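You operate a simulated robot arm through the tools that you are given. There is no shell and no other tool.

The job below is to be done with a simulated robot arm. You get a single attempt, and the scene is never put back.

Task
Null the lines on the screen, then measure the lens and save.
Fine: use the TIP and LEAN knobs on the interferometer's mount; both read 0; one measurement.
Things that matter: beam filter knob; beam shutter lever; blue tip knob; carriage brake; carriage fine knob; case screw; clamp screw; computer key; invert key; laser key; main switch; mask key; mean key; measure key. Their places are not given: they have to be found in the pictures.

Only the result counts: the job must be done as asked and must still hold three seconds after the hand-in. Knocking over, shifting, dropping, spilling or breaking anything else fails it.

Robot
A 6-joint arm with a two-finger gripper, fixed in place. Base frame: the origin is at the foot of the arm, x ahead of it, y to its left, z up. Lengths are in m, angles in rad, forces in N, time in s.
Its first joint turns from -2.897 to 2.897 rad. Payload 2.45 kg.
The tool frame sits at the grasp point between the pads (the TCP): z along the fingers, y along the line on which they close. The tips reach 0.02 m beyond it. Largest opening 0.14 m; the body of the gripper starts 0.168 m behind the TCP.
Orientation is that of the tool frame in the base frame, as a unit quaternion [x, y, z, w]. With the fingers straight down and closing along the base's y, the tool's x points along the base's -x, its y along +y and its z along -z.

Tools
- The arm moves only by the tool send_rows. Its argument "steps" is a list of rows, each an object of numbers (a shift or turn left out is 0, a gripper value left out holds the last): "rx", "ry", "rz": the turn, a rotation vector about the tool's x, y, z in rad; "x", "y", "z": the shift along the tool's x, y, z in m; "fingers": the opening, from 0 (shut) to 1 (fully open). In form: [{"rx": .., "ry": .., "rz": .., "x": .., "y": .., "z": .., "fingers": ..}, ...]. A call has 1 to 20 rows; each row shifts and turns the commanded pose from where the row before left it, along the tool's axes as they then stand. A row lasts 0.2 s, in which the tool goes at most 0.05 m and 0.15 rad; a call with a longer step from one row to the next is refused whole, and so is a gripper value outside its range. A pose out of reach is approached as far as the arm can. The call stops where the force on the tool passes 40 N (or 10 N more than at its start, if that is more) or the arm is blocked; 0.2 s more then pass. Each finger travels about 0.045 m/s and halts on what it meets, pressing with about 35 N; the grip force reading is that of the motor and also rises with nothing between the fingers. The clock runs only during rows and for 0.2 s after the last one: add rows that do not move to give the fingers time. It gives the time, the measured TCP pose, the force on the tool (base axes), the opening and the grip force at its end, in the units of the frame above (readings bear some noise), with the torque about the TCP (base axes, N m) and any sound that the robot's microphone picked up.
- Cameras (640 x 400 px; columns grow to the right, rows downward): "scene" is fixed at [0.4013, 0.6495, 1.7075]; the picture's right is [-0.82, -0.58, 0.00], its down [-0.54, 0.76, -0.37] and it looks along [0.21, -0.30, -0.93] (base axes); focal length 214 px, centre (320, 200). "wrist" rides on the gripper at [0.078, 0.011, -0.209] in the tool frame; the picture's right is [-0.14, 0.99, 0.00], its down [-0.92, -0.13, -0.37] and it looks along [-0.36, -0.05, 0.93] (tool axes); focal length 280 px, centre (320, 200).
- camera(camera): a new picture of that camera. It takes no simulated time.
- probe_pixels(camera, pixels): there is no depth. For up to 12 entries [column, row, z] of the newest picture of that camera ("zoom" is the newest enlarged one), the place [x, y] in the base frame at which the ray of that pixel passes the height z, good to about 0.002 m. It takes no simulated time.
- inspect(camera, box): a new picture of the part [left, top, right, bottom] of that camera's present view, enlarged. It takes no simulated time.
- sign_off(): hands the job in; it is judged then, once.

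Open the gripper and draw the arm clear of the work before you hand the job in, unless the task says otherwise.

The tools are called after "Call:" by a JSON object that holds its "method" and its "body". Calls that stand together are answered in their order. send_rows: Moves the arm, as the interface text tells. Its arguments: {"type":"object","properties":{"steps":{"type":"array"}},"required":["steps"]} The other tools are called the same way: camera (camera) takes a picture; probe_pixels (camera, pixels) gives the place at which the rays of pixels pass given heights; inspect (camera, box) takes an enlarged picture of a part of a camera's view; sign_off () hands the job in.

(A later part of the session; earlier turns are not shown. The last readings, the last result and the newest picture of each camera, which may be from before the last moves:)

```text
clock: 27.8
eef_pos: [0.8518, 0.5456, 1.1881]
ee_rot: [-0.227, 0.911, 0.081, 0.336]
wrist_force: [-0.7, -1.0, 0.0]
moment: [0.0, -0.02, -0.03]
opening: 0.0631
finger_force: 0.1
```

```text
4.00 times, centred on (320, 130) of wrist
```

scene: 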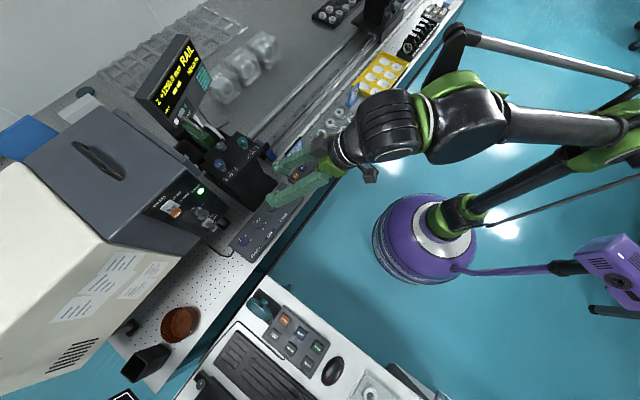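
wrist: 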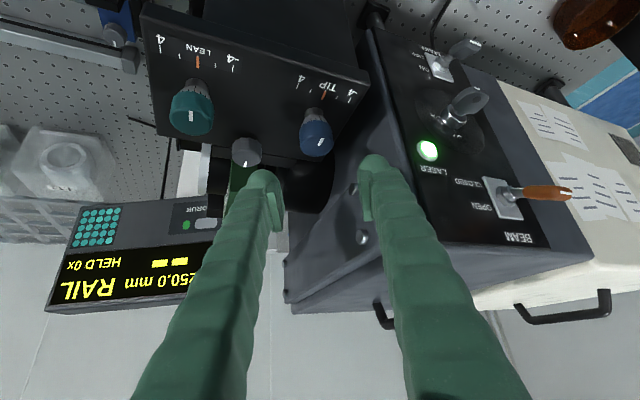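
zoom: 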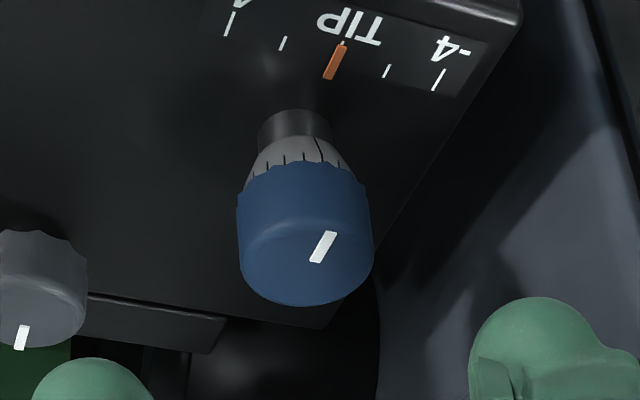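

The lamp's rays intersect nearer z≈1.14, so the laser panel stands higher and closer than thought. I inspect its edge beside the right finger in both views.

Call:
{"method": "inspect", "body": {"camera": "scene", "box": [170, 140, 250, 190]}}

Call:
{"method": "inspect", "body": {"camera": "wrist", "box": [320, 20, 480, 120]}}

Call:
{"method": "inspect", "body": {"camera": "wrist", "box": [320, 100, 480, 200]}}

```text
8.00 times, centred on (210, 165) of scene
```

zoom: 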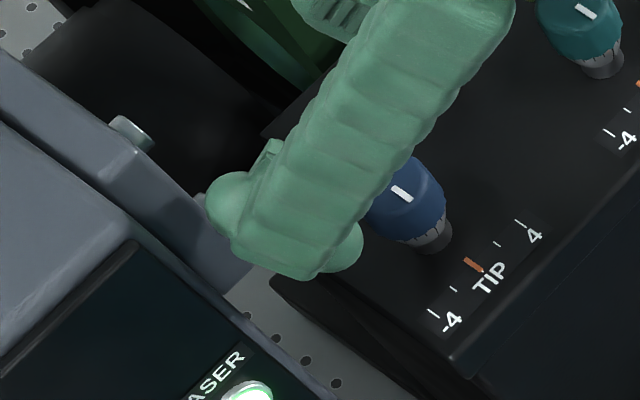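

```text
4.00 times, centred on (400, 70) of wrist
```

zoom: 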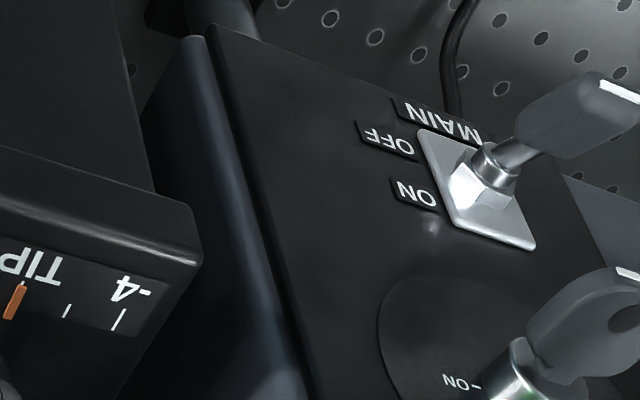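

```text
4.00 times, centred on (400, 150) of wrist
```

zoom: 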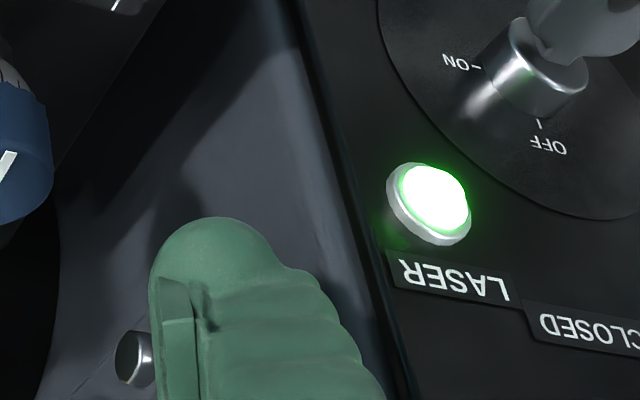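

I triangulate the lamp and the adjacent panel edge in both views.

Call:
{"method": "probe_pixels", "body": {"camera": "scene", "pixels": [[201, 189.75, 1.1], [201, 189.75, 1.14], [201, 189.75, 1.18], [206, 185.6, 1.1], [206, 185.6, 1.14], [187, 170.3, 1.1], [187, 170.3, 1.14], [187, 170.3, 1.18]]}}

Call:
{"method": "probe_pixels", "body": {"camera": "wrist", "pixels": [[428, 150, 1.1], [428, 150, 1.14], [428, 150, 1.18], [407.5, 151, 1.1], [407.5, 151, 1.14], [407.5, 151, 1.16], [383, 78, 1.1], [383, 78, 1.14], [371, 28, 1.06], [371, 28, 1.1]]}}

```text
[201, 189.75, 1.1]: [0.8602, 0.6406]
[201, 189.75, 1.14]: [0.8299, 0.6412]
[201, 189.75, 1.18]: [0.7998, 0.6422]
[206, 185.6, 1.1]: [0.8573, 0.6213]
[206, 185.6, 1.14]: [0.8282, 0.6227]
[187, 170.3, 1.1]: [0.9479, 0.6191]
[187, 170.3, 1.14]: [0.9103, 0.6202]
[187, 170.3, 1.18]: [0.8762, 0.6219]
```

```text
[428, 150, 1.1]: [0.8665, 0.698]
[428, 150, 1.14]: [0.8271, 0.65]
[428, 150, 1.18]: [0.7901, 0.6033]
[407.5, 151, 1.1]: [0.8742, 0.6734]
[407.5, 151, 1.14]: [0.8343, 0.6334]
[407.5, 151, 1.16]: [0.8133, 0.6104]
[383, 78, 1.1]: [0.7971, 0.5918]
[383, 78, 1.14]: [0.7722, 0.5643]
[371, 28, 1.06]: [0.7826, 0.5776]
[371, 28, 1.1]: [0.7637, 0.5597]
```

The housing side is at y≈0.622, leaving about 3 cm beside the finger. I descend 0.058 m around the cap.

Call:
{"method": "send_rows", "body": {"steps": [{"x": 0.0125, "y": 0.001, "z": 0.0147}, {"x": 0.0125, "y": 0.001, "z": 0.0147}, {"x": 0.0125, "z": 0.0147}]}}

Call:
{"method": "camera", "body": {"camera": "wrist"}}

Call:
{"method": "inspect", "body": {"camera": "scene", "box": [180, 130, 260, 180]}}

```text
clock: 28.6
eef_pos: [0.8506, 0.5467, 1.1308]
ee_rot: [-0.227, 0.911, 0.081, 0.335]
wrist_force: [-0.1, -0.2, -0.2]
moment: [-0.05, -0.02, 0.0]
opening: 0.063
finger_force: 0.0
```

```text
taken
```

wrist: 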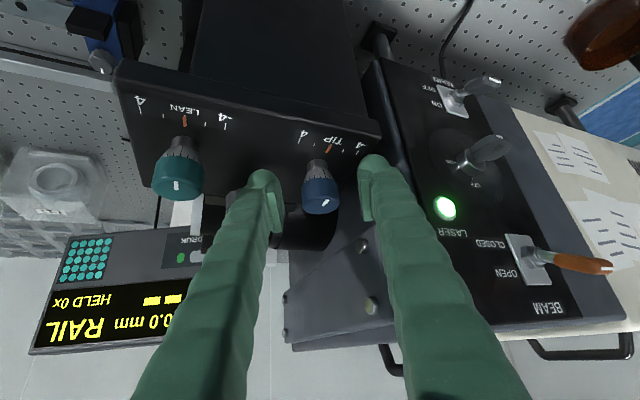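

```text
8.00 times, centred on (220, 155) of scene
```

zoom: 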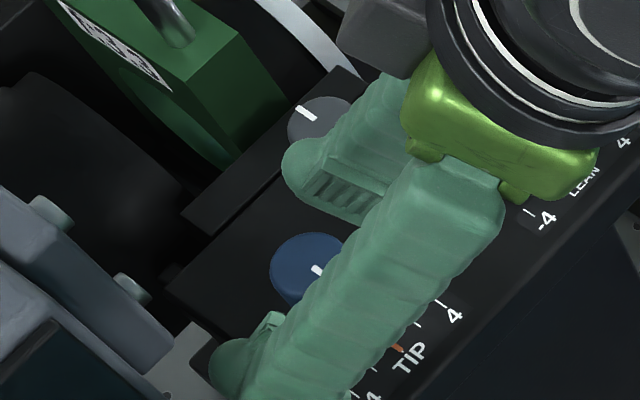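

The cap is centred between the pads. I close on it.

Call:
{"method": "send_rows", "body": {"steps": [{"fingers": 0.1}, {}, {}, {}]}}

Call:
{"method": "camera", "body": {"camera": "wrist"}}

```text
clock: 29.6
eef_pos: [0.8504, 0.5472, 1.1303]
ee_rot: [-0.227, 0.911, 0.081, 0.336]
wrist_force: [-0.6, -0.4, -0.8]
moment: [-0.09, -0.02, 0.01]
opening: 0.029
finger_force: 41.6
```

```text
taken
```

wrist: 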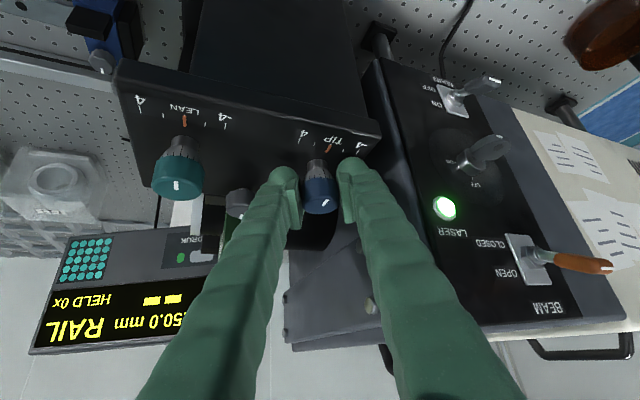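

Gripped at 0.029 m. I turn it clockwise 0.4 rad about the vertical (base −z), watching the pointer and force.

Call:
{"method": "send_rows", "body": {"steps": [{"rx": 0.0647, "rz": 0.0763}, {"rx": 0.0647, "rz": 0.0763}, {"rx": 0.0647, "rz": 0.0763}, {"rx": 0.0647, "rz": 0.0763}, {}]}}

Call:
{"method": "camera", "body": {"camera": "wrist"}}

Call:
{"method": "inspect", "body": {"camera": "wrist", "box": [260, 110, 420, 220]}}

```text
clock: 30.8
eef_pos: [0.8504, 0.5471, 1.1297]
ee_rot: [-0.041, 0.937, 0.012, 0.346]
wrist_force: [-4.9, 6.0, -14.0]
moment: [0.07, -0.14, 0.04]
opening: 0.0286
finger_force: 45.2
```

```text
taken
```

wrist: 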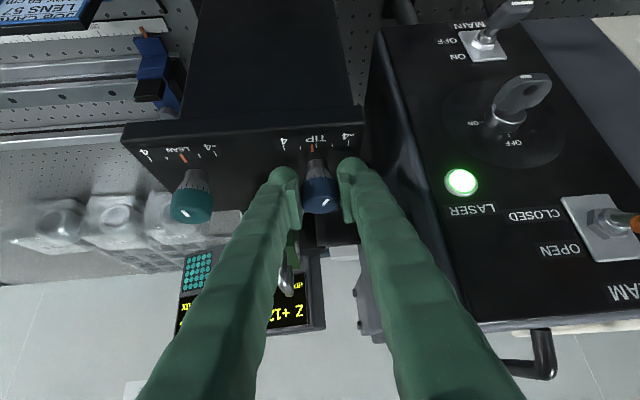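

```text
3.64 times, centred on (340, 165) of wrist
```

zoom: 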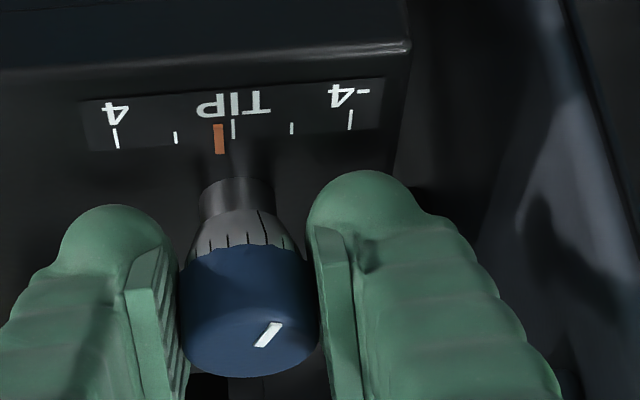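

The pointer moved to about +0.5 for 0.4 rad clockwise (about 1.2 units/rad). TIP shows −3, so I expect +3 here; I release, swing back 0.98 rad, regrip and turn again.

Call:
{"method": "send_rows", "body": {"steps": [{"fingers": 0.43}, {}, {}, {"rx": -0.0906, "rz": -0.1068}, {"rx": -0.0906, "rz": -0.1068}, {"rx": -0.0906, "rz": -0.1068}, {"rx": -0.0906, "rz": -0.1068}, {"rx": -0.0906, "rz": -0.1068}, {"rx": -0.0906, "rz": -0.1068}, {"rx": -0.0906, "rz": -0.1068}, {}]}}

Call:
{"method": "camera", "body": {"camera": "wrist"}}

Call:
{"method": "camera", "body": {"camera": "scene"}}

```text
clock: 33.2
eef_pos: [0.8492, 0.5467, 1.1314]
ee_rot: [-0.478, 0.808, 0.172, 0.298]
wrist_force: [0.3, -0.5, 0.4]
moment: [0.01, -0.01, -0.02]
opening: 0.0604
finger_force: 0.1
```

```text
taken
```

wrist: 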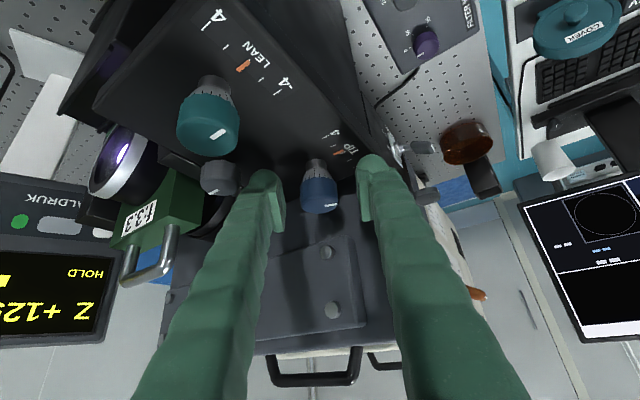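

```text
taken
```

scene: 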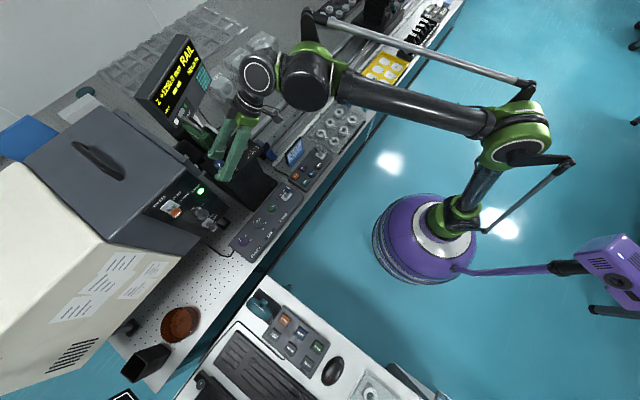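

The knob is between the pads at the new yaw, all clear. I close and turn clockwise 0.98 rad.

Call:
{"method": "send_rows", "body": {"steps": [{"fingers": 0.1}, {}, {}, {}, {"rx": 0.0634, "rz": 0.0748}, {"rx": 0.0634, "rz": 0.0748}, {"rx": 0.0634, "rz": 0.0748}, {"rx": 0.0634, "rz": 0.0748}, {"rx": 0.0634, "rz": 0.0748}, {"rx": 0.0634, "rz": 0.0748}, {"rx": 0.0634, "rz": 0.0748}, {"rx": 0.0634, "rz": 0.0748}, {"rx": 0.0634, "rz": 0.0748}, {"rx": 0.0634, "rz": 0.0748}, {}]}}

Call:
{"method": "inspect", "body": {"camera": "wrist", "box": [260, 110, 420, 220]}}

```text
clock: 36.4
eef_pos: [0.8509, 0.5474, 1.132]
ee_rot: [-0.04, 0.937, 0.012, 0.346]
wrist_force: [-7.7, 7.6, -4.2]
moment: [0.26, -0.11, -0.02]
opening: 0.029
finger_force: 44.9
```

```text
3.64 times, centred on (340, 165) of wrist
```

zoom: 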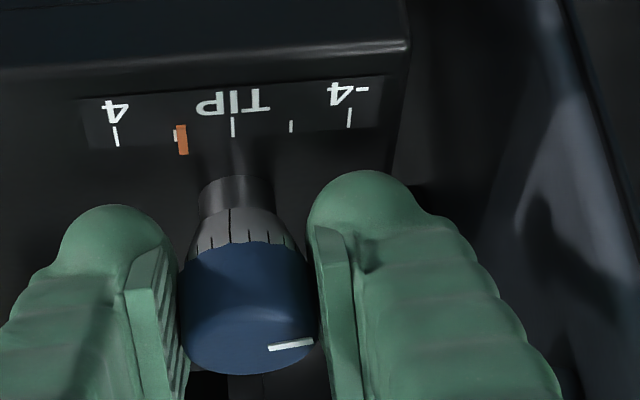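

Pointer now reads about +1.75. I release and swing back 1.12 rad, which should also bring the screen into the wrist view to verify the sign.

Call:
{"method": "send_rows", "body": {"steps": [{"fingers": 0.43}, {}, {}, {"rx": -0.0906, "rz": -0.1068}, {"rx": -0.0906, "rz": -0.1068}, {"rx": -0.0906, "rz": -0.1068}, {"rx": -0.0906, "rz": -0.1068}, {"rx": -0.0906, "rz": -0.1068}, {"rx": -0.0906, "rz": -0.1068}, {"rx": -0.0906, "rz": -0.1068}, {"rx": -0.0906, "rz": -0.1068}, {}]}}

Call:
{"method": "camera", "body": {"camera": "wrist"}}

```text
clock: 39.0
eef_pos: [0.8495, 0.5466, 1.1307]
ee_rot: [-0.533, 0.773, 0.193, 0.284]
wrist_force: [-0.2, -0.1, 0.2]
moment: [-0.01, -0.01, 0.0]
opening: 0.0602
finger_force: 0.1
```

```text
taken
```

wrist: 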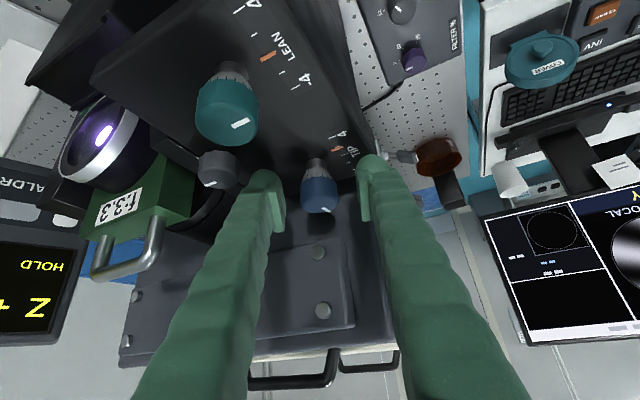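

A part of the fringe circle is visible at the right edge; I zoom on it.

Call:
{"method": "inspect", "body": {"camera": "wrist", "box": [480, 160, 640, 360]}}

```text
2.00 times, centred on (560, 260) of wrist
```

zoom: 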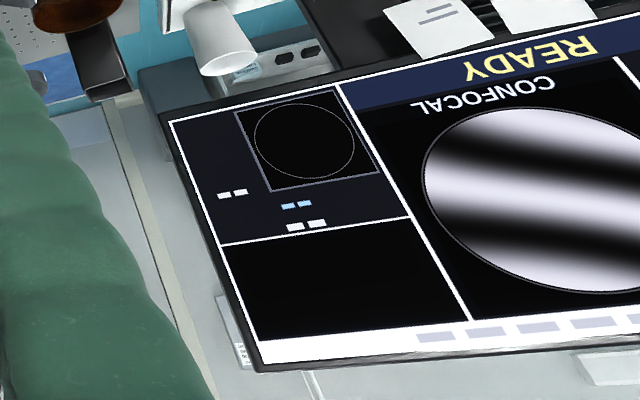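

The screen now says READY with fewer lines, so the direction is right. About 1.25 more units are needed: I grip and turn clockwise 0.98 rad.

Call:
{"method": "send_rows", "body": {"steps": [{"fingers": 0.1}, {}, {}, {}, {"rx": 0.0634, "rz": 0.0748}, {"rx": 0.0634, "rz": 0.0748}, {"rx": 0.0634, "rz": 0.0748}, {"rx": 0.0634, "rz": 0.0748}, {"rx": 0.0634, "rz": 0.0748}, {"rx": 0.0634, "rz": 0.0748}, {"rx": 0.0634, "rz": 0.0748}, {"rx": 0.0634, "rz": 0.0748}, {"rx": 0.0634, "rz": 0.0748}, {"rx": 0.0634, "rz": 0.0748}, {}]}}

Call:
{"method": "camera", "body": {"camera": "wrist"}}

Call:
{"method": "inspect", "body": {"camera": "wrist", "box": [260, 110, 420, 220]}}

```text
clock: 42.2
eef_pos: [0.8512, 0.5479, 1.1311]
ee_rot: [-0.105, 0.933, 0.037, 0.343]
wrist_force: [12.5, 13.2, 8.6]
moment: [0.29, -0.2, 0.03]
opening: 0.0284
finger_force: 44.6
```

```text
taken
```

wrist: 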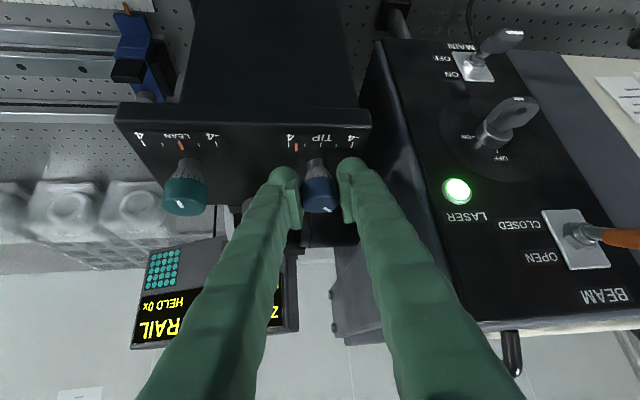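

```text
3.64 times, centred on (340, 165) of wrist
```

zoom: 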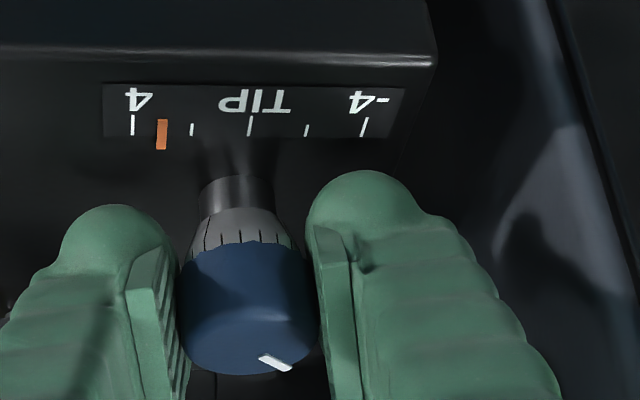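

Pointer reads +3.0. I release, lift 0.06 m, move 0.102 m in −y to above LEAN, and yaw back 0.7 rad.

Call:
{"method": "send_rows", "body": {"steps": [{"fingers": 0.43}, {}, {}, {"x": -0.0129, "z": -0.0153}, {"x": -0.0129, "z": -0.0153}, {"x": -0.0129, "z": -0.0153}, {"x": 0.0058, "y": -0.0332, "z": -0.0049}, {"x": 0.0058, "y": -0.0332, "z": -0.0049}, {"x": 0.0058, "y": -0.0332, "z": -0.0049}, {"rx": -0.0906, "rz": -0.1068}, {"rx": -0.0906, "rz": -0.1068}, {"rx": -0.0906, "rz": -0.1068}, {"rx": -0.0906, "rz": -0.1068}, {"rx": -0.0906, "rz": -0.1068}, {}]}}

Call:
{"method": "camera", "body": {"camera": "wrist"}}

Call:
{"method": "inspect", "body": {"camera": "wrist", "box": [200, 80, 440, 230]}}

```text
clock: 45.4
eef_pos: [0.85, 0.4446, 1.1922]
ee_rot: [-0.419, 0.84, 0.152, 0.309]
wrist_force: [-0.3, 0.3, -0.8]
moment: [0.03, -0.02, 0.0]
opening: 0.06
finger_force: 0.1
```

```text
taken
```

wrist: 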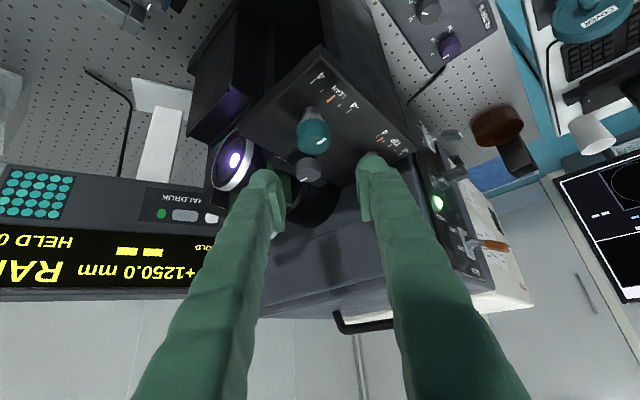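

```text
2.67 times, centred on (320, 155) of wrist
```

zoom: 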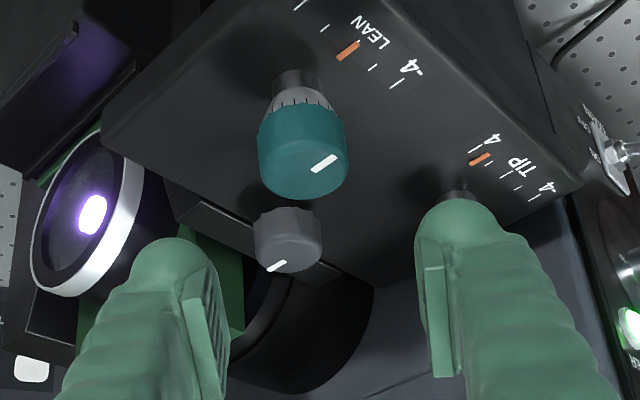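

LEAN's cap (313,137) is centred and the path is clear. I descend 0.06 m, grip, and turn clockwise 0.785 rad.

Call:
{"method": "send_rows", "body": {"steps": [{"x": 0.0129, "y": 0.0005, "z": 0.0153}, {"x": 0.0129, "y": 0.0, "z": 0.0153}, {"x": 0.0129, "z": 0.0153}]}}

Call:
{"method": "send_rows", "body": {"steps": [{"fingers": 0.1}, {}, {}, {}, {"rx": 0.0635, "rz": 0.0749}, {"rx": 0.0635, "rz": 0.0749}, {"rx": 0.0635, "rz": 0.0749}, {"rx": 0.0635, "rz": 0.0749}, {"rx": 0.0635, "rz": 0.0749}, {"rx": 0.0635, "rz": 0.0749}, {"rx": 0.0635, "rz": 0.0749}, {"rx": 0.0635, "rz": 0.0749}, {}]}}

Call:
{"method": "camera", "body": {"camera": "wrist"}}

Call:
{"method": "inspect", "body": {"camera": "wrist", "box": [260, 110, 440, 220]}}

```text
clock: 46.2
eef_pos: [0.8505, 0.4449, 1.1331]
ee_rot: [-0.42, 0.84, 0.152, 0.309]
wrist_force: [0.7, -0.4, -0.7]
moment: [0.01, -0.02, -0.01]
opening: 0.0603
finger_force: 0.0
```

```text
clock: 49.0
eef_pos: [0.8499, 0.4472, 1.1314]
ee_rot: [-0.065, 0.936, 0.022, 0.346]
wrist_force: [19.2, 13.8, 18.2]
moment: [0.21, -0.46, 0.05]
opening: 0.0284
finger_force: 45.3
```

```text
taken
```

wrist: 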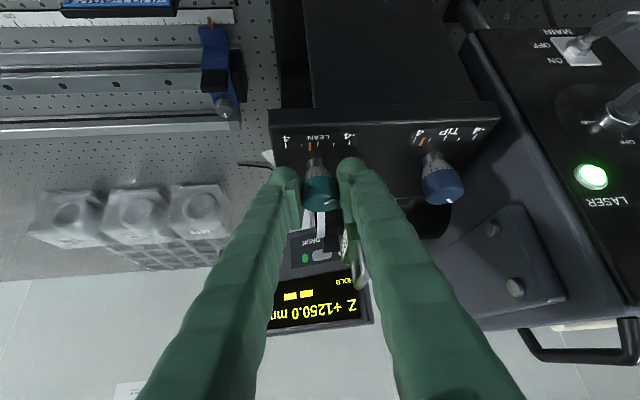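

```text
3.56 times, centred on (350, 165) of wrist
```

zoom: 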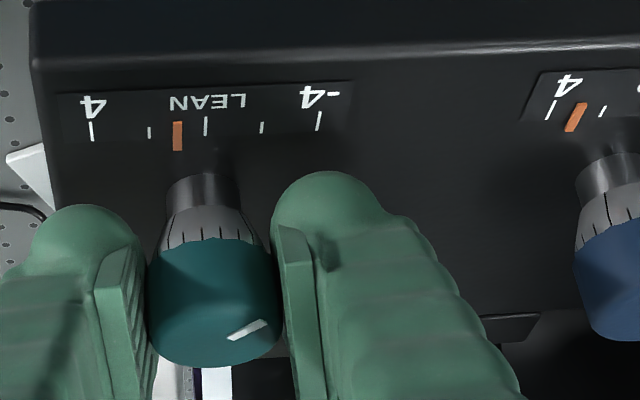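

LEAN now reads about +0.96, TIP still 3.0. I release, swing back 0.84 rad, regrip and turn 0.817 rad.

Call:
{"method": "send_rows", "body": {"steps": [{"fingers": 0.43}, {}, {}, {"rx": -0.0906, "rz": -0.1068}, {"rx": -0.0906, "rz": -0.1068}, {"rx": -0.0906, "rz": -0.1068}, {"rx": -0.0906, "rz": -0.1068}, {"rx": -0.0906, "rz": -0.1068}, {"rx": -0.0906, "rz": -0.1068}, {}]}}

Call:
{"method": "send_rows", "body": {"steps": [{"fingers": 0.1}, {}, {}, {}, {"rx": 0.066, "rz": 0.0779}, {"rx": 0.066, "rz": 0.0779}, {"rx": 0.066, "rz": 0.0779}, {"rx": 0.066, "rz": 0.0779}, {"rx": 0.066, "rz": 0.0779}, {"rx": 0.066, "rz": 0.0779}, {"rx": 0.066, "rz": 0.0779}, {"rx": 0.066, "rz": 0.0779}, {}]}}

Call:
{"method": "camera", "body": {"camera": "wrist"}}

Call:
{"method": "inspect", "body": {"camera": "wrist", "box": [260, 110, 440, 220]}}

```text
clock: 51.2
eef_pos: [0.8508, 0.4445, 1.1317]
ee_rot: [-0.443, 0.828, 0.161, 0.305]
wrist_force: [0.4, -0.4, -0.7]
moment: [0.02, 0.03, 0.0]
opening: 0.0601
finger_force: 0.1
```

```text
clock: 54.0
eef_pos: [0.8505, 0.4448, 1.1317]
ee_rot: [-0.076, 0.935, 0.026, 0.345]
wrist_force: [12.2, 5.1, 9.2]
moment: [0.18, -0.4, -0.02]
opening: 0.0281
finger_force: 45.1
```

```text
taken
```

wrist: 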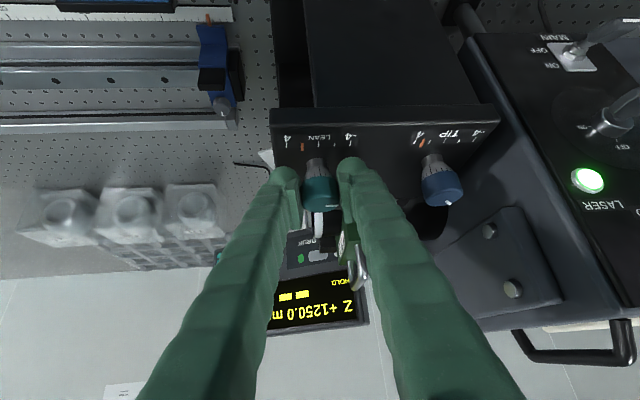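

```text
3.56 times, centred on (350, 165) of wrist
```

zoom: 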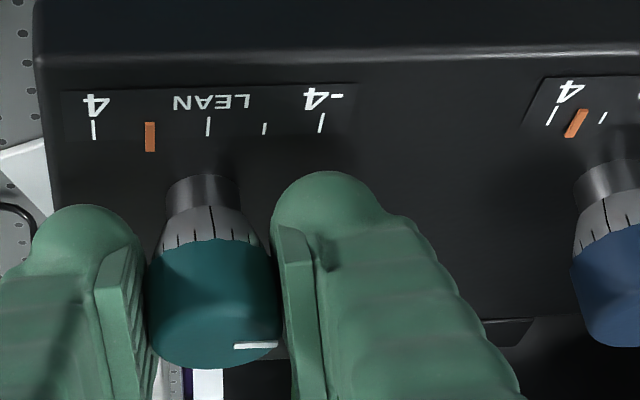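

LEAN reads +2.0. I release, lift and retract from the mount.

Call:
{"method": "send_rows", "body": {"steps": [{"fingers": 0.43}, {}, {}, {"x": -0.0129, "z": -0.0153}, {"x": -0.0129, "z": -0.0153}, {"x": -0.0129, "z": -0.0153}, {"x": 0.0305, "z": -0.0259}, {"x": 0.0305, "z": -0.0259}, {"x": 0.0305, "z": -0.0259}, {"x": 0.0305, "z": -0.0259}, {"x": 0.0305, "z": -0.0259}, {"x": 0.0305, "z": -0.0259}, {"x": 0.0305, "z": -0.0259}, {}]}}

Call:
{"method": "camera", "body": {"camera": "scene"}}

```text
clock: 57.0
eef_pos: [0.5725, 0.4008, 1.1907]
ee_rot: [-0.077, 0.935, 0.027, 0.344]
wrist_force: [0.6, -0.3, -0.5]
moment: [-0.01, -0.02, -0.01]
opening: 0.06
finger_force: 0.1
```

```text
taken
```

scene: 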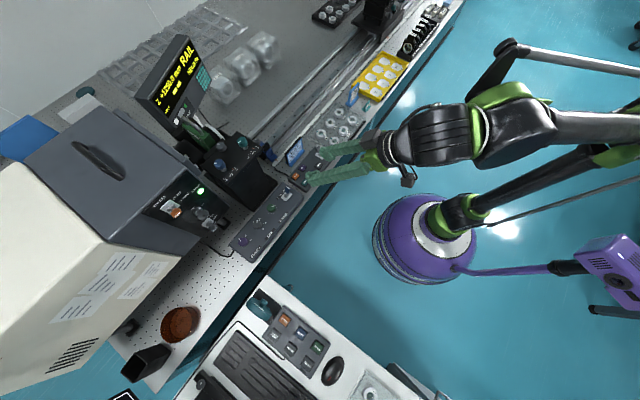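

Clear. I move back to about (0.35,0.50) and yaw the tilted tool toward +y to look at the screen.

Call:
{"method": "send_rows", "body": {"steps": [{"x": 0.0255, "y": 0.0224, "z": -0.0217}, {"x": 0.0255, "y": 0.0224, "z": -0.0217}, {"x": 0.0255, "y": 0.0224, "z": -0.0217}, {"x": 0.0255, "y": 0.0224, "z": -0.0217}, {"x": 0.0255, "y": 0.0224, "z": -0.0217}, {"x": 0.0255, "y": 0.0224, "z": -0.0217}, {"rx": -0.0906, "rz": -0.1068}, {"rx": -0.0906, "rz": -0.1068}, {"rx": -0.0906, "rz": -0.1068}, {"rx": -0.0906, "rz": -0.1068}, {"rx": -0.0906, "rz": -0.1068}, {"rx": -0.0906, "rz": -0.1068}, {"rx": -0.0906, "rz": -0.1068}, {"rx": -0.0906, "rz": -0.1068}, {}]}}

Call:
{"method": "camera", "body": {"camera": "wrist"}}

Call:
{"method": "camera", "body": {"camera": "scene"}}

```text
clock: 60.2
eef_pos: [0.3537, 0.4996, 1.1904]
ee_rot: [-0.563, 0.752, 0.204, 0.276]
wrist_force: [0.3, -0.1, -0.1]
moment: [0.02, -0.02, 0.01]
opening: 0.06
finger_force: 0.1
```

```text
taken
```

wrist: 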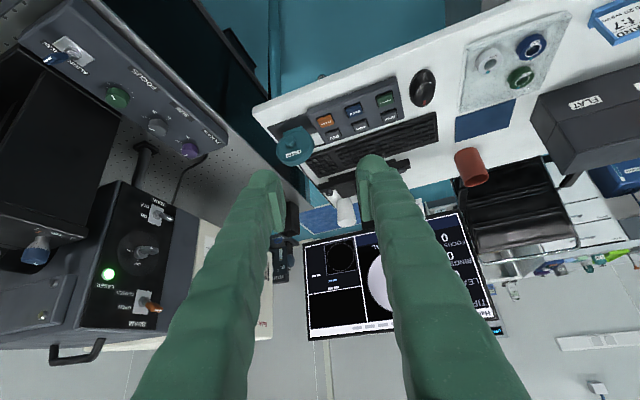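

```text
taken
```

scene: 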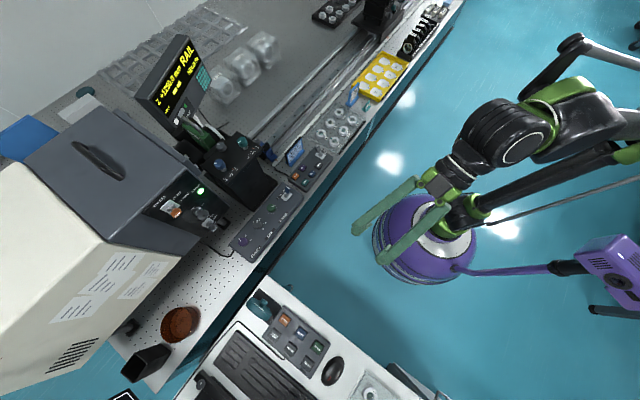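

The right finger hides part of the screen at (470,270). I yaw 0.28 rad more to bring it between the fingers.

Call:
{"method": "send_rows", "body": {"steps": [{"rx": -0.0906, "rz": -0.1068}, {"rx": -0.0906, "rz": -0.1068}, {}]}}

Call:
{"method": "camera", "body": {"camera": "wrist"}}

Call:
{"method": "inspect", "body": {"camera": "wrist", "box": [240, 200, 480, 350]}}

```text
clock: 61.0
eef_pos: [0.3535, 0.5006, 1.1892]
ee_rot: [-0.663, 0.665, 0.241, 0.245]
wrist_force: [0.2, 0.0, -0.9]
moment: [-0.02, 0.01, -0.01]
opening: 0.0604
finger_force: 0.1
```

```text
taken
```

wrist: 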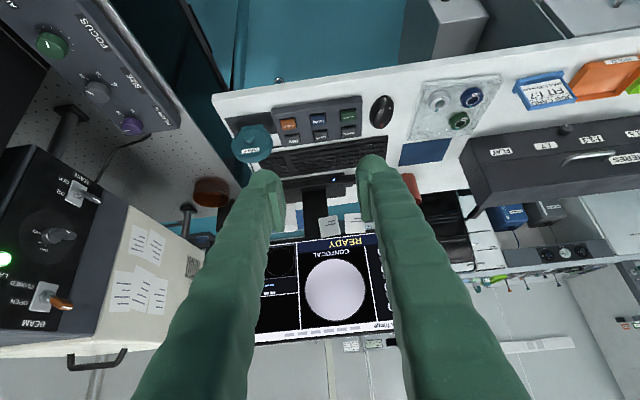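

```text
2.67 times, centred on (360, 275) of wrist
```

zoom: 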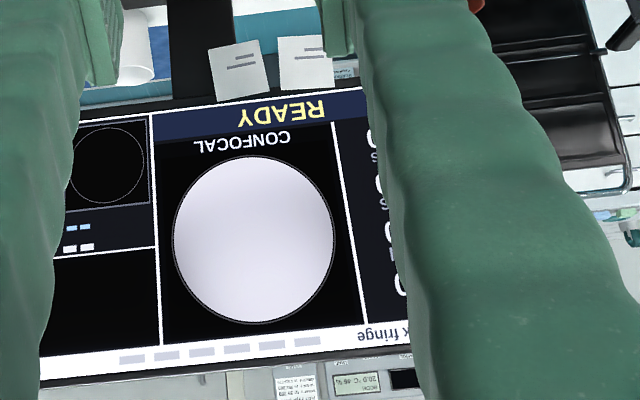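

The fringe disc is uniform. I yaw a bit more to read the TIP and LEAN numbers.

Call:
{"method": "send_rows", "body": {"steps": [{"rx": -0.0906, "rz": -0.1068}, {"rx": -0.0453, "rz": -0.0534}, {}]}}

Call:
{"method": "camera", "body": {"camera": "wrist"}}

Call:
{"method": "inspect", "body": {"camera": "wrist", "box": [240, 200, 400, 320]}}

Call:
{"method": "inspect", "body": {"camera": "wrist", "box": [220, 80, 380, 180]}}

```text
clock: 61.8
eef_pos: [0.3525, 0.4987, 1.1906]
ee_rot: [0.728, -0.594, -0.265, -0.217]
wrist_force: [-0.3, 0.1, 0.0]
moment: [0.0, -0.02, -0.02]
opening: 0.0602
finger_force: 0.0
```

```text
taken
```

wrist: 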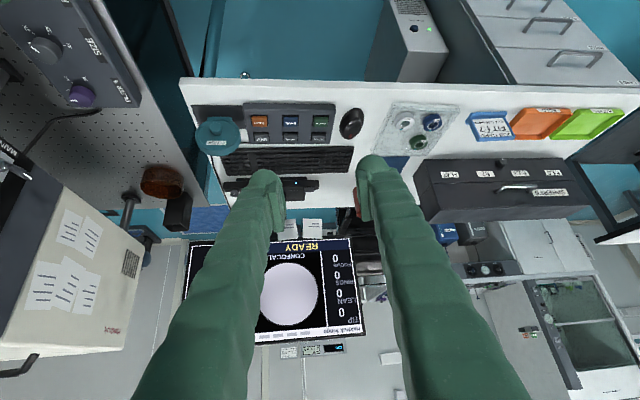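

```text
3.33 times, centred on (320, 260) of wrist
```

zoom: 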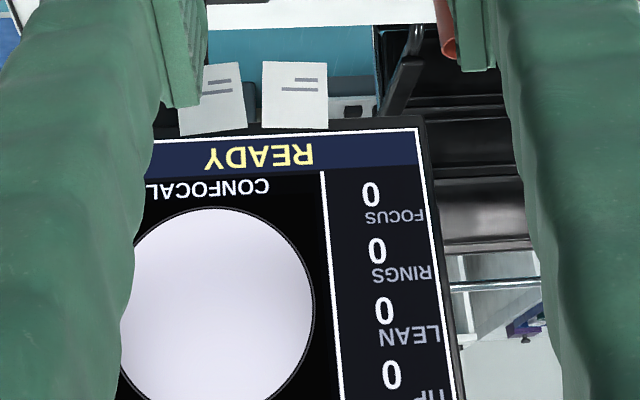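

```text
4.00 times, centred on (300, 130) of wrist
```

zoom: 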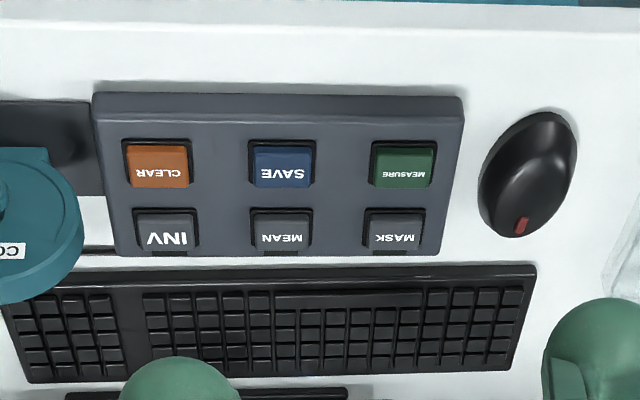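

All four read 0 and status is READY. Now I locate the MEASURE (320.8,121) and SAVE (290.8,120.8) keys by probing this view and the scene view.

Call:
{"method": "probe_pixels", "body": {"camera": "wrist", "pixels": [[320.75, 121, 0.78], [320.75, 121, 0.8], [320.75, 121, 0.82], [290.75, 120.75, 0.78], [290.75, 120.75, 0.8], [290.75, 120.75, 0.82], [319, 137, 0.8], [260, 120, 0.8]]}}

Call:
{"method": "probe_pixels", "body": {"camera": "scene", "pixels": [[317.5, 346.6, 0.78], [317.5, 346.6, 0.8], [317.5, 346.6, 0.82], [301, 333.5, 0.78], [301, 333.5, 0.8], [301, 333.5, 0.82]]}}

Call:
{"method": "inspect", "body": {"camera": "scene", "box": [260, 300, 340, 380]}}

```text
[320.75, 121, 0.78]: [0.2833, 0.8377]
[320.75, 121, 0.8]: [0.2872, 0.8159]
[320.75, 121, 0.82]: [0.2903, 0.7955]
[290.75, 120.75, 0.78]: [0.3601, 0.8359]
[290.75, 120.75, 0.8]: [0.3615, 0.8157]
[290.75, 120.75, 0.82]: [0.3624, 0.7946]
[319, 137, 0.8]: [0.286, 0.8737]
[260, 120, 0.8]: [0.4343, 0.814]
```

```text
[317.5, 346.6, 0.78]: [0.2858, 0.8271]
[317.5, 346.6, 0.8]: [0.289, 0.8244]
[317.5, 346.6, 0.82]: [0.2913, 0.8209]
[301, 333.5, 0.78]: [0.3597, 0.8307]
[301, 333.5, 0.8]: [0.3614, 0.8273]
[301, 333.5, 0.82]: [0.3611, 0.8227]
```

```text
5.00 times, centred on (300, 340) of scene
```

zoom: 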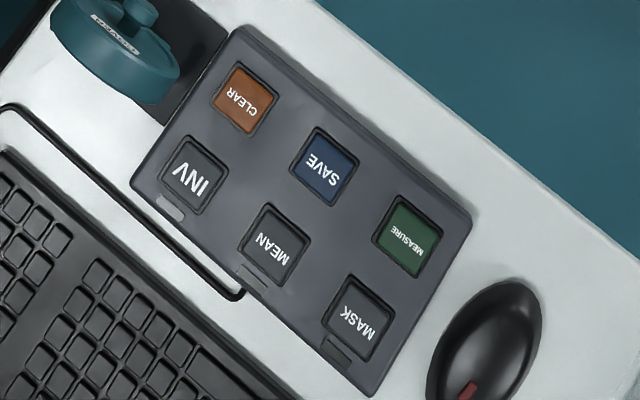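

The small bar by INV looks lighter than those of MEAN and MASK; I zoom in to see if that is a lit indicator.

Call:
{"method": "inspect", "body": {"camera": "scene", "box": [272, 325, 312, 350]}}

Call:
{"method": "inspect", "body": {"camera": "wrist", "box": [240, 120, 340, 160]}}

Call:
{"method": "inspect", "body": {"camera": "wrist", "box": [260, 230, 380, 330]}}

```text
16.00 times, centred on (292, 338) of scene
```

zoom: 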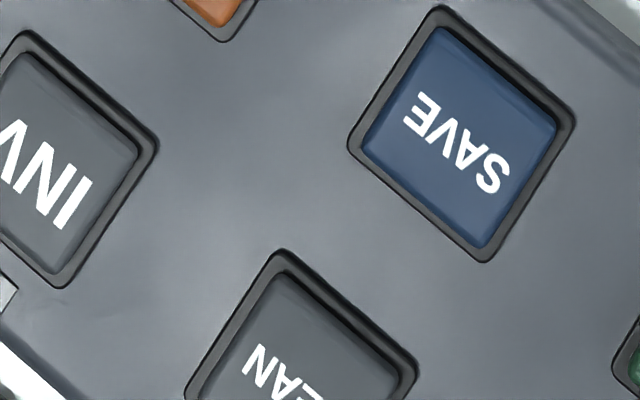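

```text
6.40 times, centred on (290, 140) of wrist
```

zoom: 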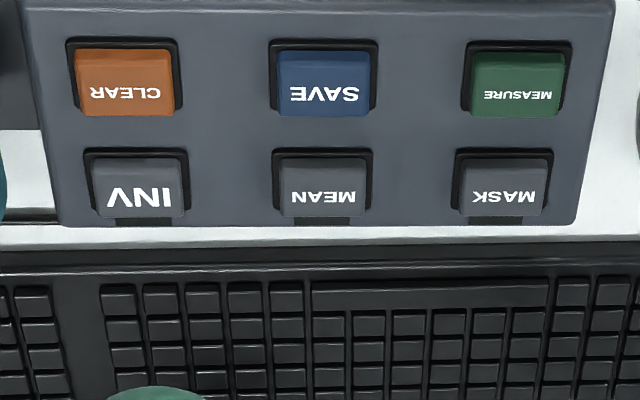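

```text
4.00 times, centred on (320, 280) of wrist
```

zoom: 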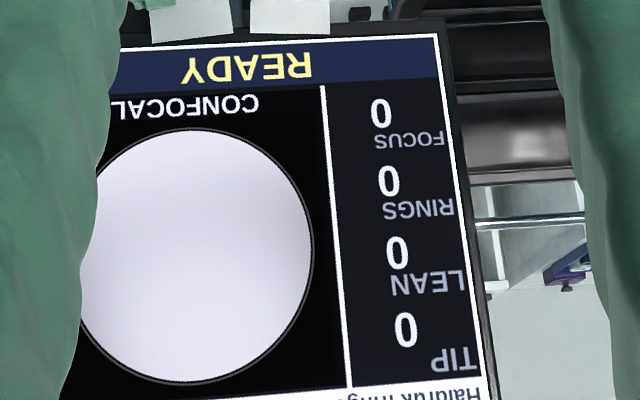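

Indicators are all dark (the light one was glare). Keys' tops are near z 0.791: MEASURE (0.287,0.826), SAVE (0.360,0.828). I close the fingers, make the tool vertical and align the yaw to 90°.

Call:
{"method": "send_rows", "body": {"steps": [{"fingers": 0.0, "ry": 0.1167}, {"ry": 0.1167}, {"ry": 0.1167}, {"ry": 0.1167}, {"ry": 0.1167}, {"ry": 0.1165}, {"rz": 0.1}, {"rz": 0.1}, {}, {}, {}]}}

```text
clock: 64.2
eef_pos: [0.3535, 0.5004, 1.1892]
ee_rot: [0.708, -0.706, 0.0, -0.001]
wrist_force: [-0.7, 0.1, 0.2]
moment: [0.04, -0.01, -0.01]
opening: 0.0001
finger_force: 29.2
```

Vertical and aligned. I move to above the MEASURE key at z≈0.99.

Call:
{"method": "send_rows", "body": {"steps": [{"x": -0.0407, "y": 0.0083, "z": 0.025}, {"x": -0.0407, "y": 0.0083, "z": 0.025}, {"x": -0.0407, "y": 0.0083, "z": 0.025}, {"x": -0.0407, "y": 0.0083, "z": 0.025}, {"x": -0.0407, "y": 0.0083, "z": 0.025}, {"x": -0.0407, "y": 0.0083, "z": 0.025}, {"x": -0.0407, "y": 0.0083, "z": 0.025}, {"x": -0.0407, "y": 0.0083, "z": 0.025}, {}]}}

Call:
{"method": "camera", "body": {"camera": "wrist"}}

Call:
{"method": "inspect", "body": {"camera": "scene", "box": [240, 280, 400, 380]}}

```text
clock: 66.2
eef_pos: [0.2872, 0.8248, 0.992]
ee_rot: [0.708, -0.706, 0.0, -0.001]
wrist_force: [-0.3, -0.3, 0.3]
moment: [-0.02, 0.04, -0.01]
opening: 0.0003
finger_force: 29.1
```

```text
taken
```

wrist: 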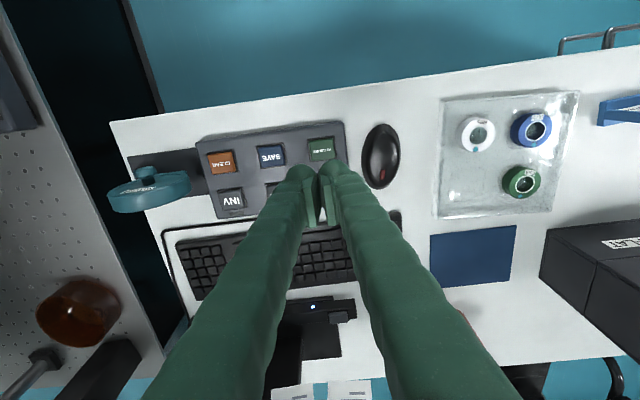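

```text
4.00 times, centred on (320, 330) of scene
```

zoom: 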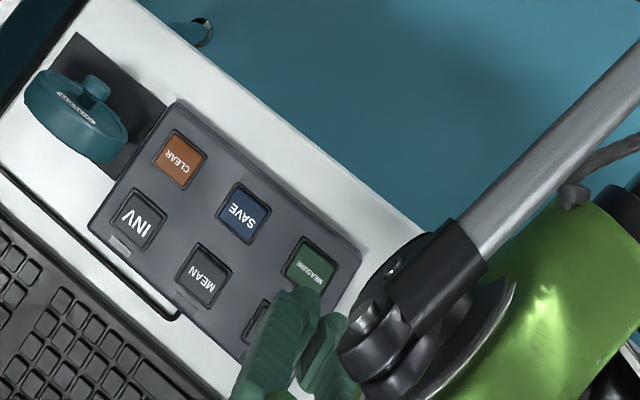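

I refine the MEASURE key location from this closer view at (321,149) and SAVE at (271,156).

Call:
{"method": "inspect", "body": {"camera": "wrist", "box": [200, 110, 360, 210]}}

Call:
{"method": "probe_pixels", "body": {"camera": "wrist", "pixels": [[321, 149, 0.78], [321, 149, 0.79], [321, 149, 0.8], [271, 155.5, 0.78], [271, 155.5, 0.79], [271, 155.5, 0.8]]}}

```text
4.00 times, centred on (280, 160) of wrist
```

zoom: 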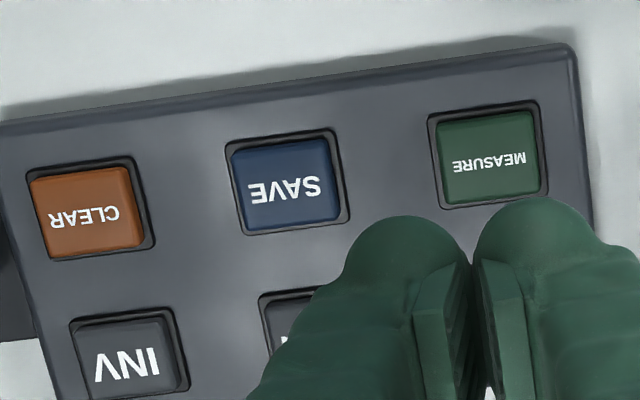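

```text
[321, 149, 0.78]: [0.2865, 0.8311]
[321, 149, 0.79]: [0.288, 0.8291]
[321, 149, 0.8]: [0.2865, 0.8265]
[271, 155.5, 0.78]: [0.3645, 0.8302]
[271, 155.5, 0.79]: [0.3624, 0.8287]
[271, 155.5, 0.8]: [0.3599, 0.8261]
```

The key centre is about (0.286,0.828). I descend to just above it (TCP 0.822).

Call:
{"method": "send_rows", "body": {"steps": [{"x": -0.003, "y": 0.001, "z": 0.045}, {"z": 0.045}, {"z": 0.045}, {"z": 0.035}, {}]}}

Call:
{"method": "camera", "body": {"camera": "wrist"}}

Call:
{"method": "inspect", "body": {"camera": "scene", "box": [280, 310, 360, 360]}}

```text
clock: 67.4
eef_pos: [0.2855, 0.8281, 0.8205]
ee_rot: [0.708, -0.706, 0.0, 0.0]
wrist_force: [1.2, 0.2, -0.2]
moment: [0.0, -0.01, 0.02]
opening: 0.0
finger_force: 29.4
```

```text
taken
```

wrist: 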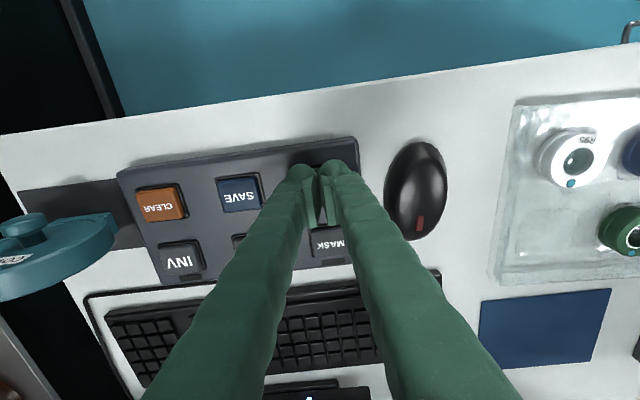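

```text
8.00 times, centred on (320, 335) of scene
```

zoom: 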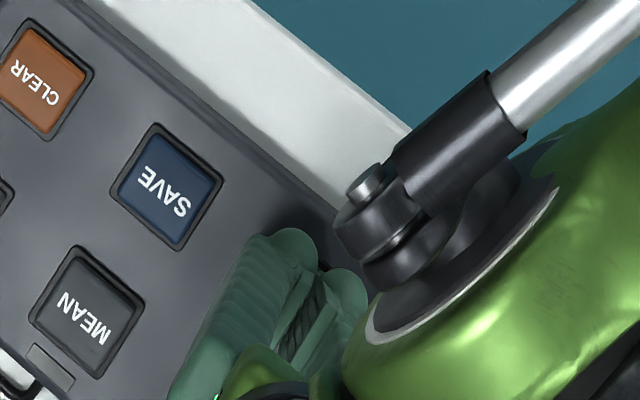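

Fingers are over the MEASURE key with no contact yet. I press down in small steps once, watching the force.

Call:
{"method": "send_rows", "body": {"steps": [{"z": 0.004}, {"z": 0.003}, {"z": 0.002}]}}

```text
clock: 68.2
eef_pos: [0.2862, 0.8277, 0.8113]
ee_rot: [0.708, -0.706, 0.001, 0.0]
wrist_force: [-0.6, -0.2, 1.0]
moment: [0.01, 0.01, 0.01]
opening: 0.0059
finger_force: 30.0
```

Force still ~1 N at TCP 0.811; I go on in 1.5 mm steps.

Call:
{"method": "send_rows", "body": {"steps": [{"z": 0.0015}, {"z": 0.0015}]}}

```text
clock: 68.8
eef_pos: [0.2861, 0.8277, 0.8086]
ee_rot: [0.708, -0.707, 0.001, -0.001]
wrist_force: [0.7, 1.6, 3.5]
moment: [0.01, -0.02, -0.01]
opening: 0.0059
finger_force: 30.2
heard: click
```

A click was heard: the key was pressed once. I lift clear and look for the screen's state.

Call:
{"method": "send_rows", "body": {"steps": [{"z": -0.02}, {"z": -0.04}, {"z": -0.04}, {"z": -0.04}, {"z": -0.04}, {}]}}

Call:
{"method": "camera", "body": {"camera": "wrist"}}

```text
clock: 70.2
eef_pos: [0.2857, 0.828, 0.9886]
ee_rot: [0.708, -0.706, 0.001, 0.0]
wrist_force: [0.1, -0.1, -0.2]
moment: [-0.03, 0.0, -0.01]
opening: 0.0
finger_force: 29.9
```

```text
taken
```

wrist: 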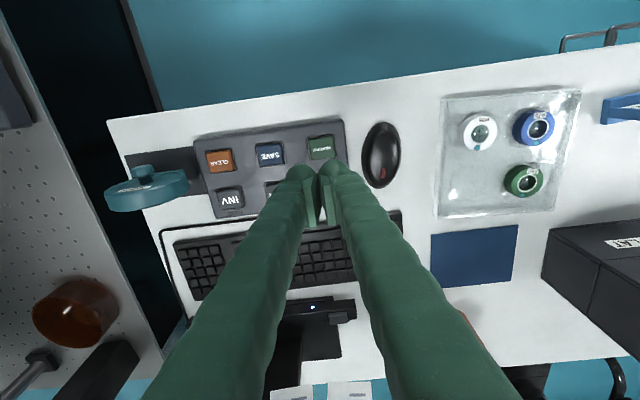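

The screen is out of view here. I go back to the viewing pose used before, opening the fingers to see between them.

Call:
{"method": "send_rows", "body": {"steps": [{"x": 0.0407, "y": -0.0083, "z": -0.025, "fingers": 0.6}, {"x": 0.0407, "y": -0.0083, "z": -0.025}, {"x": 0.0407, "y": -0.0083, "z": -0.025}, {"x": 0.0407, "y": -0.0083, "z": -0.025}, {"x": 0.0407, "y": -0.0083, "z": -0.025}, {"x": 0.0407, "y": -0.0083, "z": -0.025}, {"x": 0.0407, "y": -0.0083, "z": -0.025}, {"x": 0.0407, "y": -0.0083, "z": -0.025}, {"rz": -0.1}, {"rz": -0.1}, {"ry": -0.1167}, {"ry": -0.1167}, {"ry": -0.1167}, {"ry": -0.1167}, {"ry": -0.1167}, {"ry": -0.1165}, {}]}}

Call:
{"method": "camera", "body": {"camera": "wrist"}}

Call:
{"method": "inspect", "body": {"camera": "wrist", "box": [200, 200, 400, 340]}}

```text
clock: 73.8
eef_pos: [0.3524, 0.5038, 1.1883]
ee_rot: [0.729, -0.592, -0.266, -0.218]
wrist_force: [-0.1, -0.5, 0.8]
moment: [-0.05, 0.04, 0.0]
opening: 0.0843
finger_force: 0.0
```

```text
taken
```

wrist: 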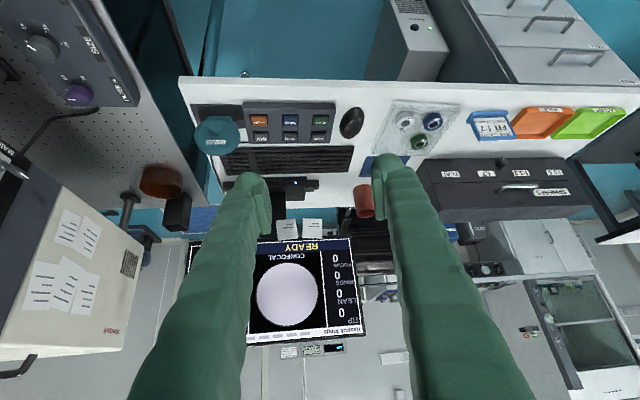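

```text
2.86 times, centred on (300, 270) of wrist
```

zoom: 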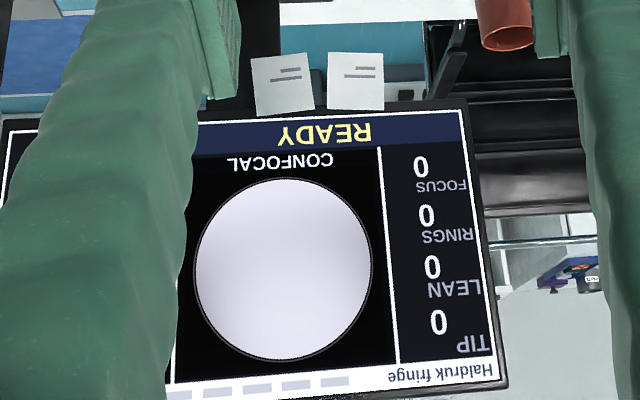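

Still READY with zeros; the result panel at the screen's other side is behind the left finger. I yaw back a little to see it.

Call:
{"method": "send_rows", "body": {"steps": [{"rx": 0.0906, "rz": 0.1068}, {"rx": 0.0906, "rz": 0.1068}, {}]}}

Call:
{"method": "camera", "body": {"camera": "wrist"}}

Call:
{"method": "inspect", "body": {"camera": "wrist", "box": [230, 220, 400, 350]}}

```text
clock: 74.6
eef_pos: [0.3524, 0.502, 1.1884]
ee_rot: [-0.638, 0.689, 0.233, 0.253]
wrist_force: [-0.3, -0.6, 0.4]
moment: [-0.02, 0.01, -0.02]
opening: 0.0838
finger_force: 0.1
```

```text
taken
```

wrist: 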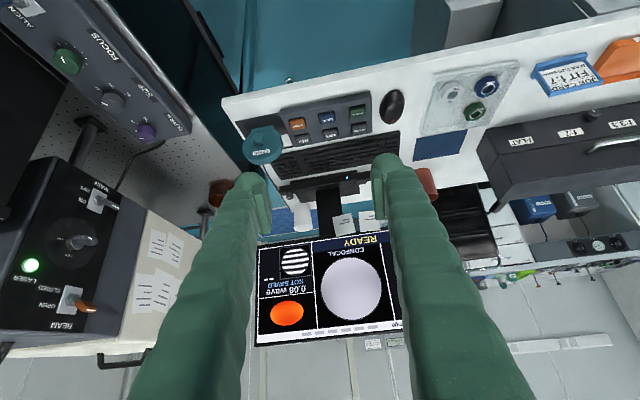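

```text
3.08 times, centred on (315, 285) of wrist
```

zoom: 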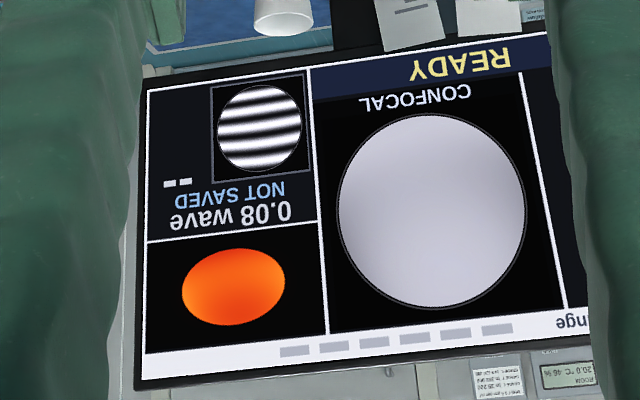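

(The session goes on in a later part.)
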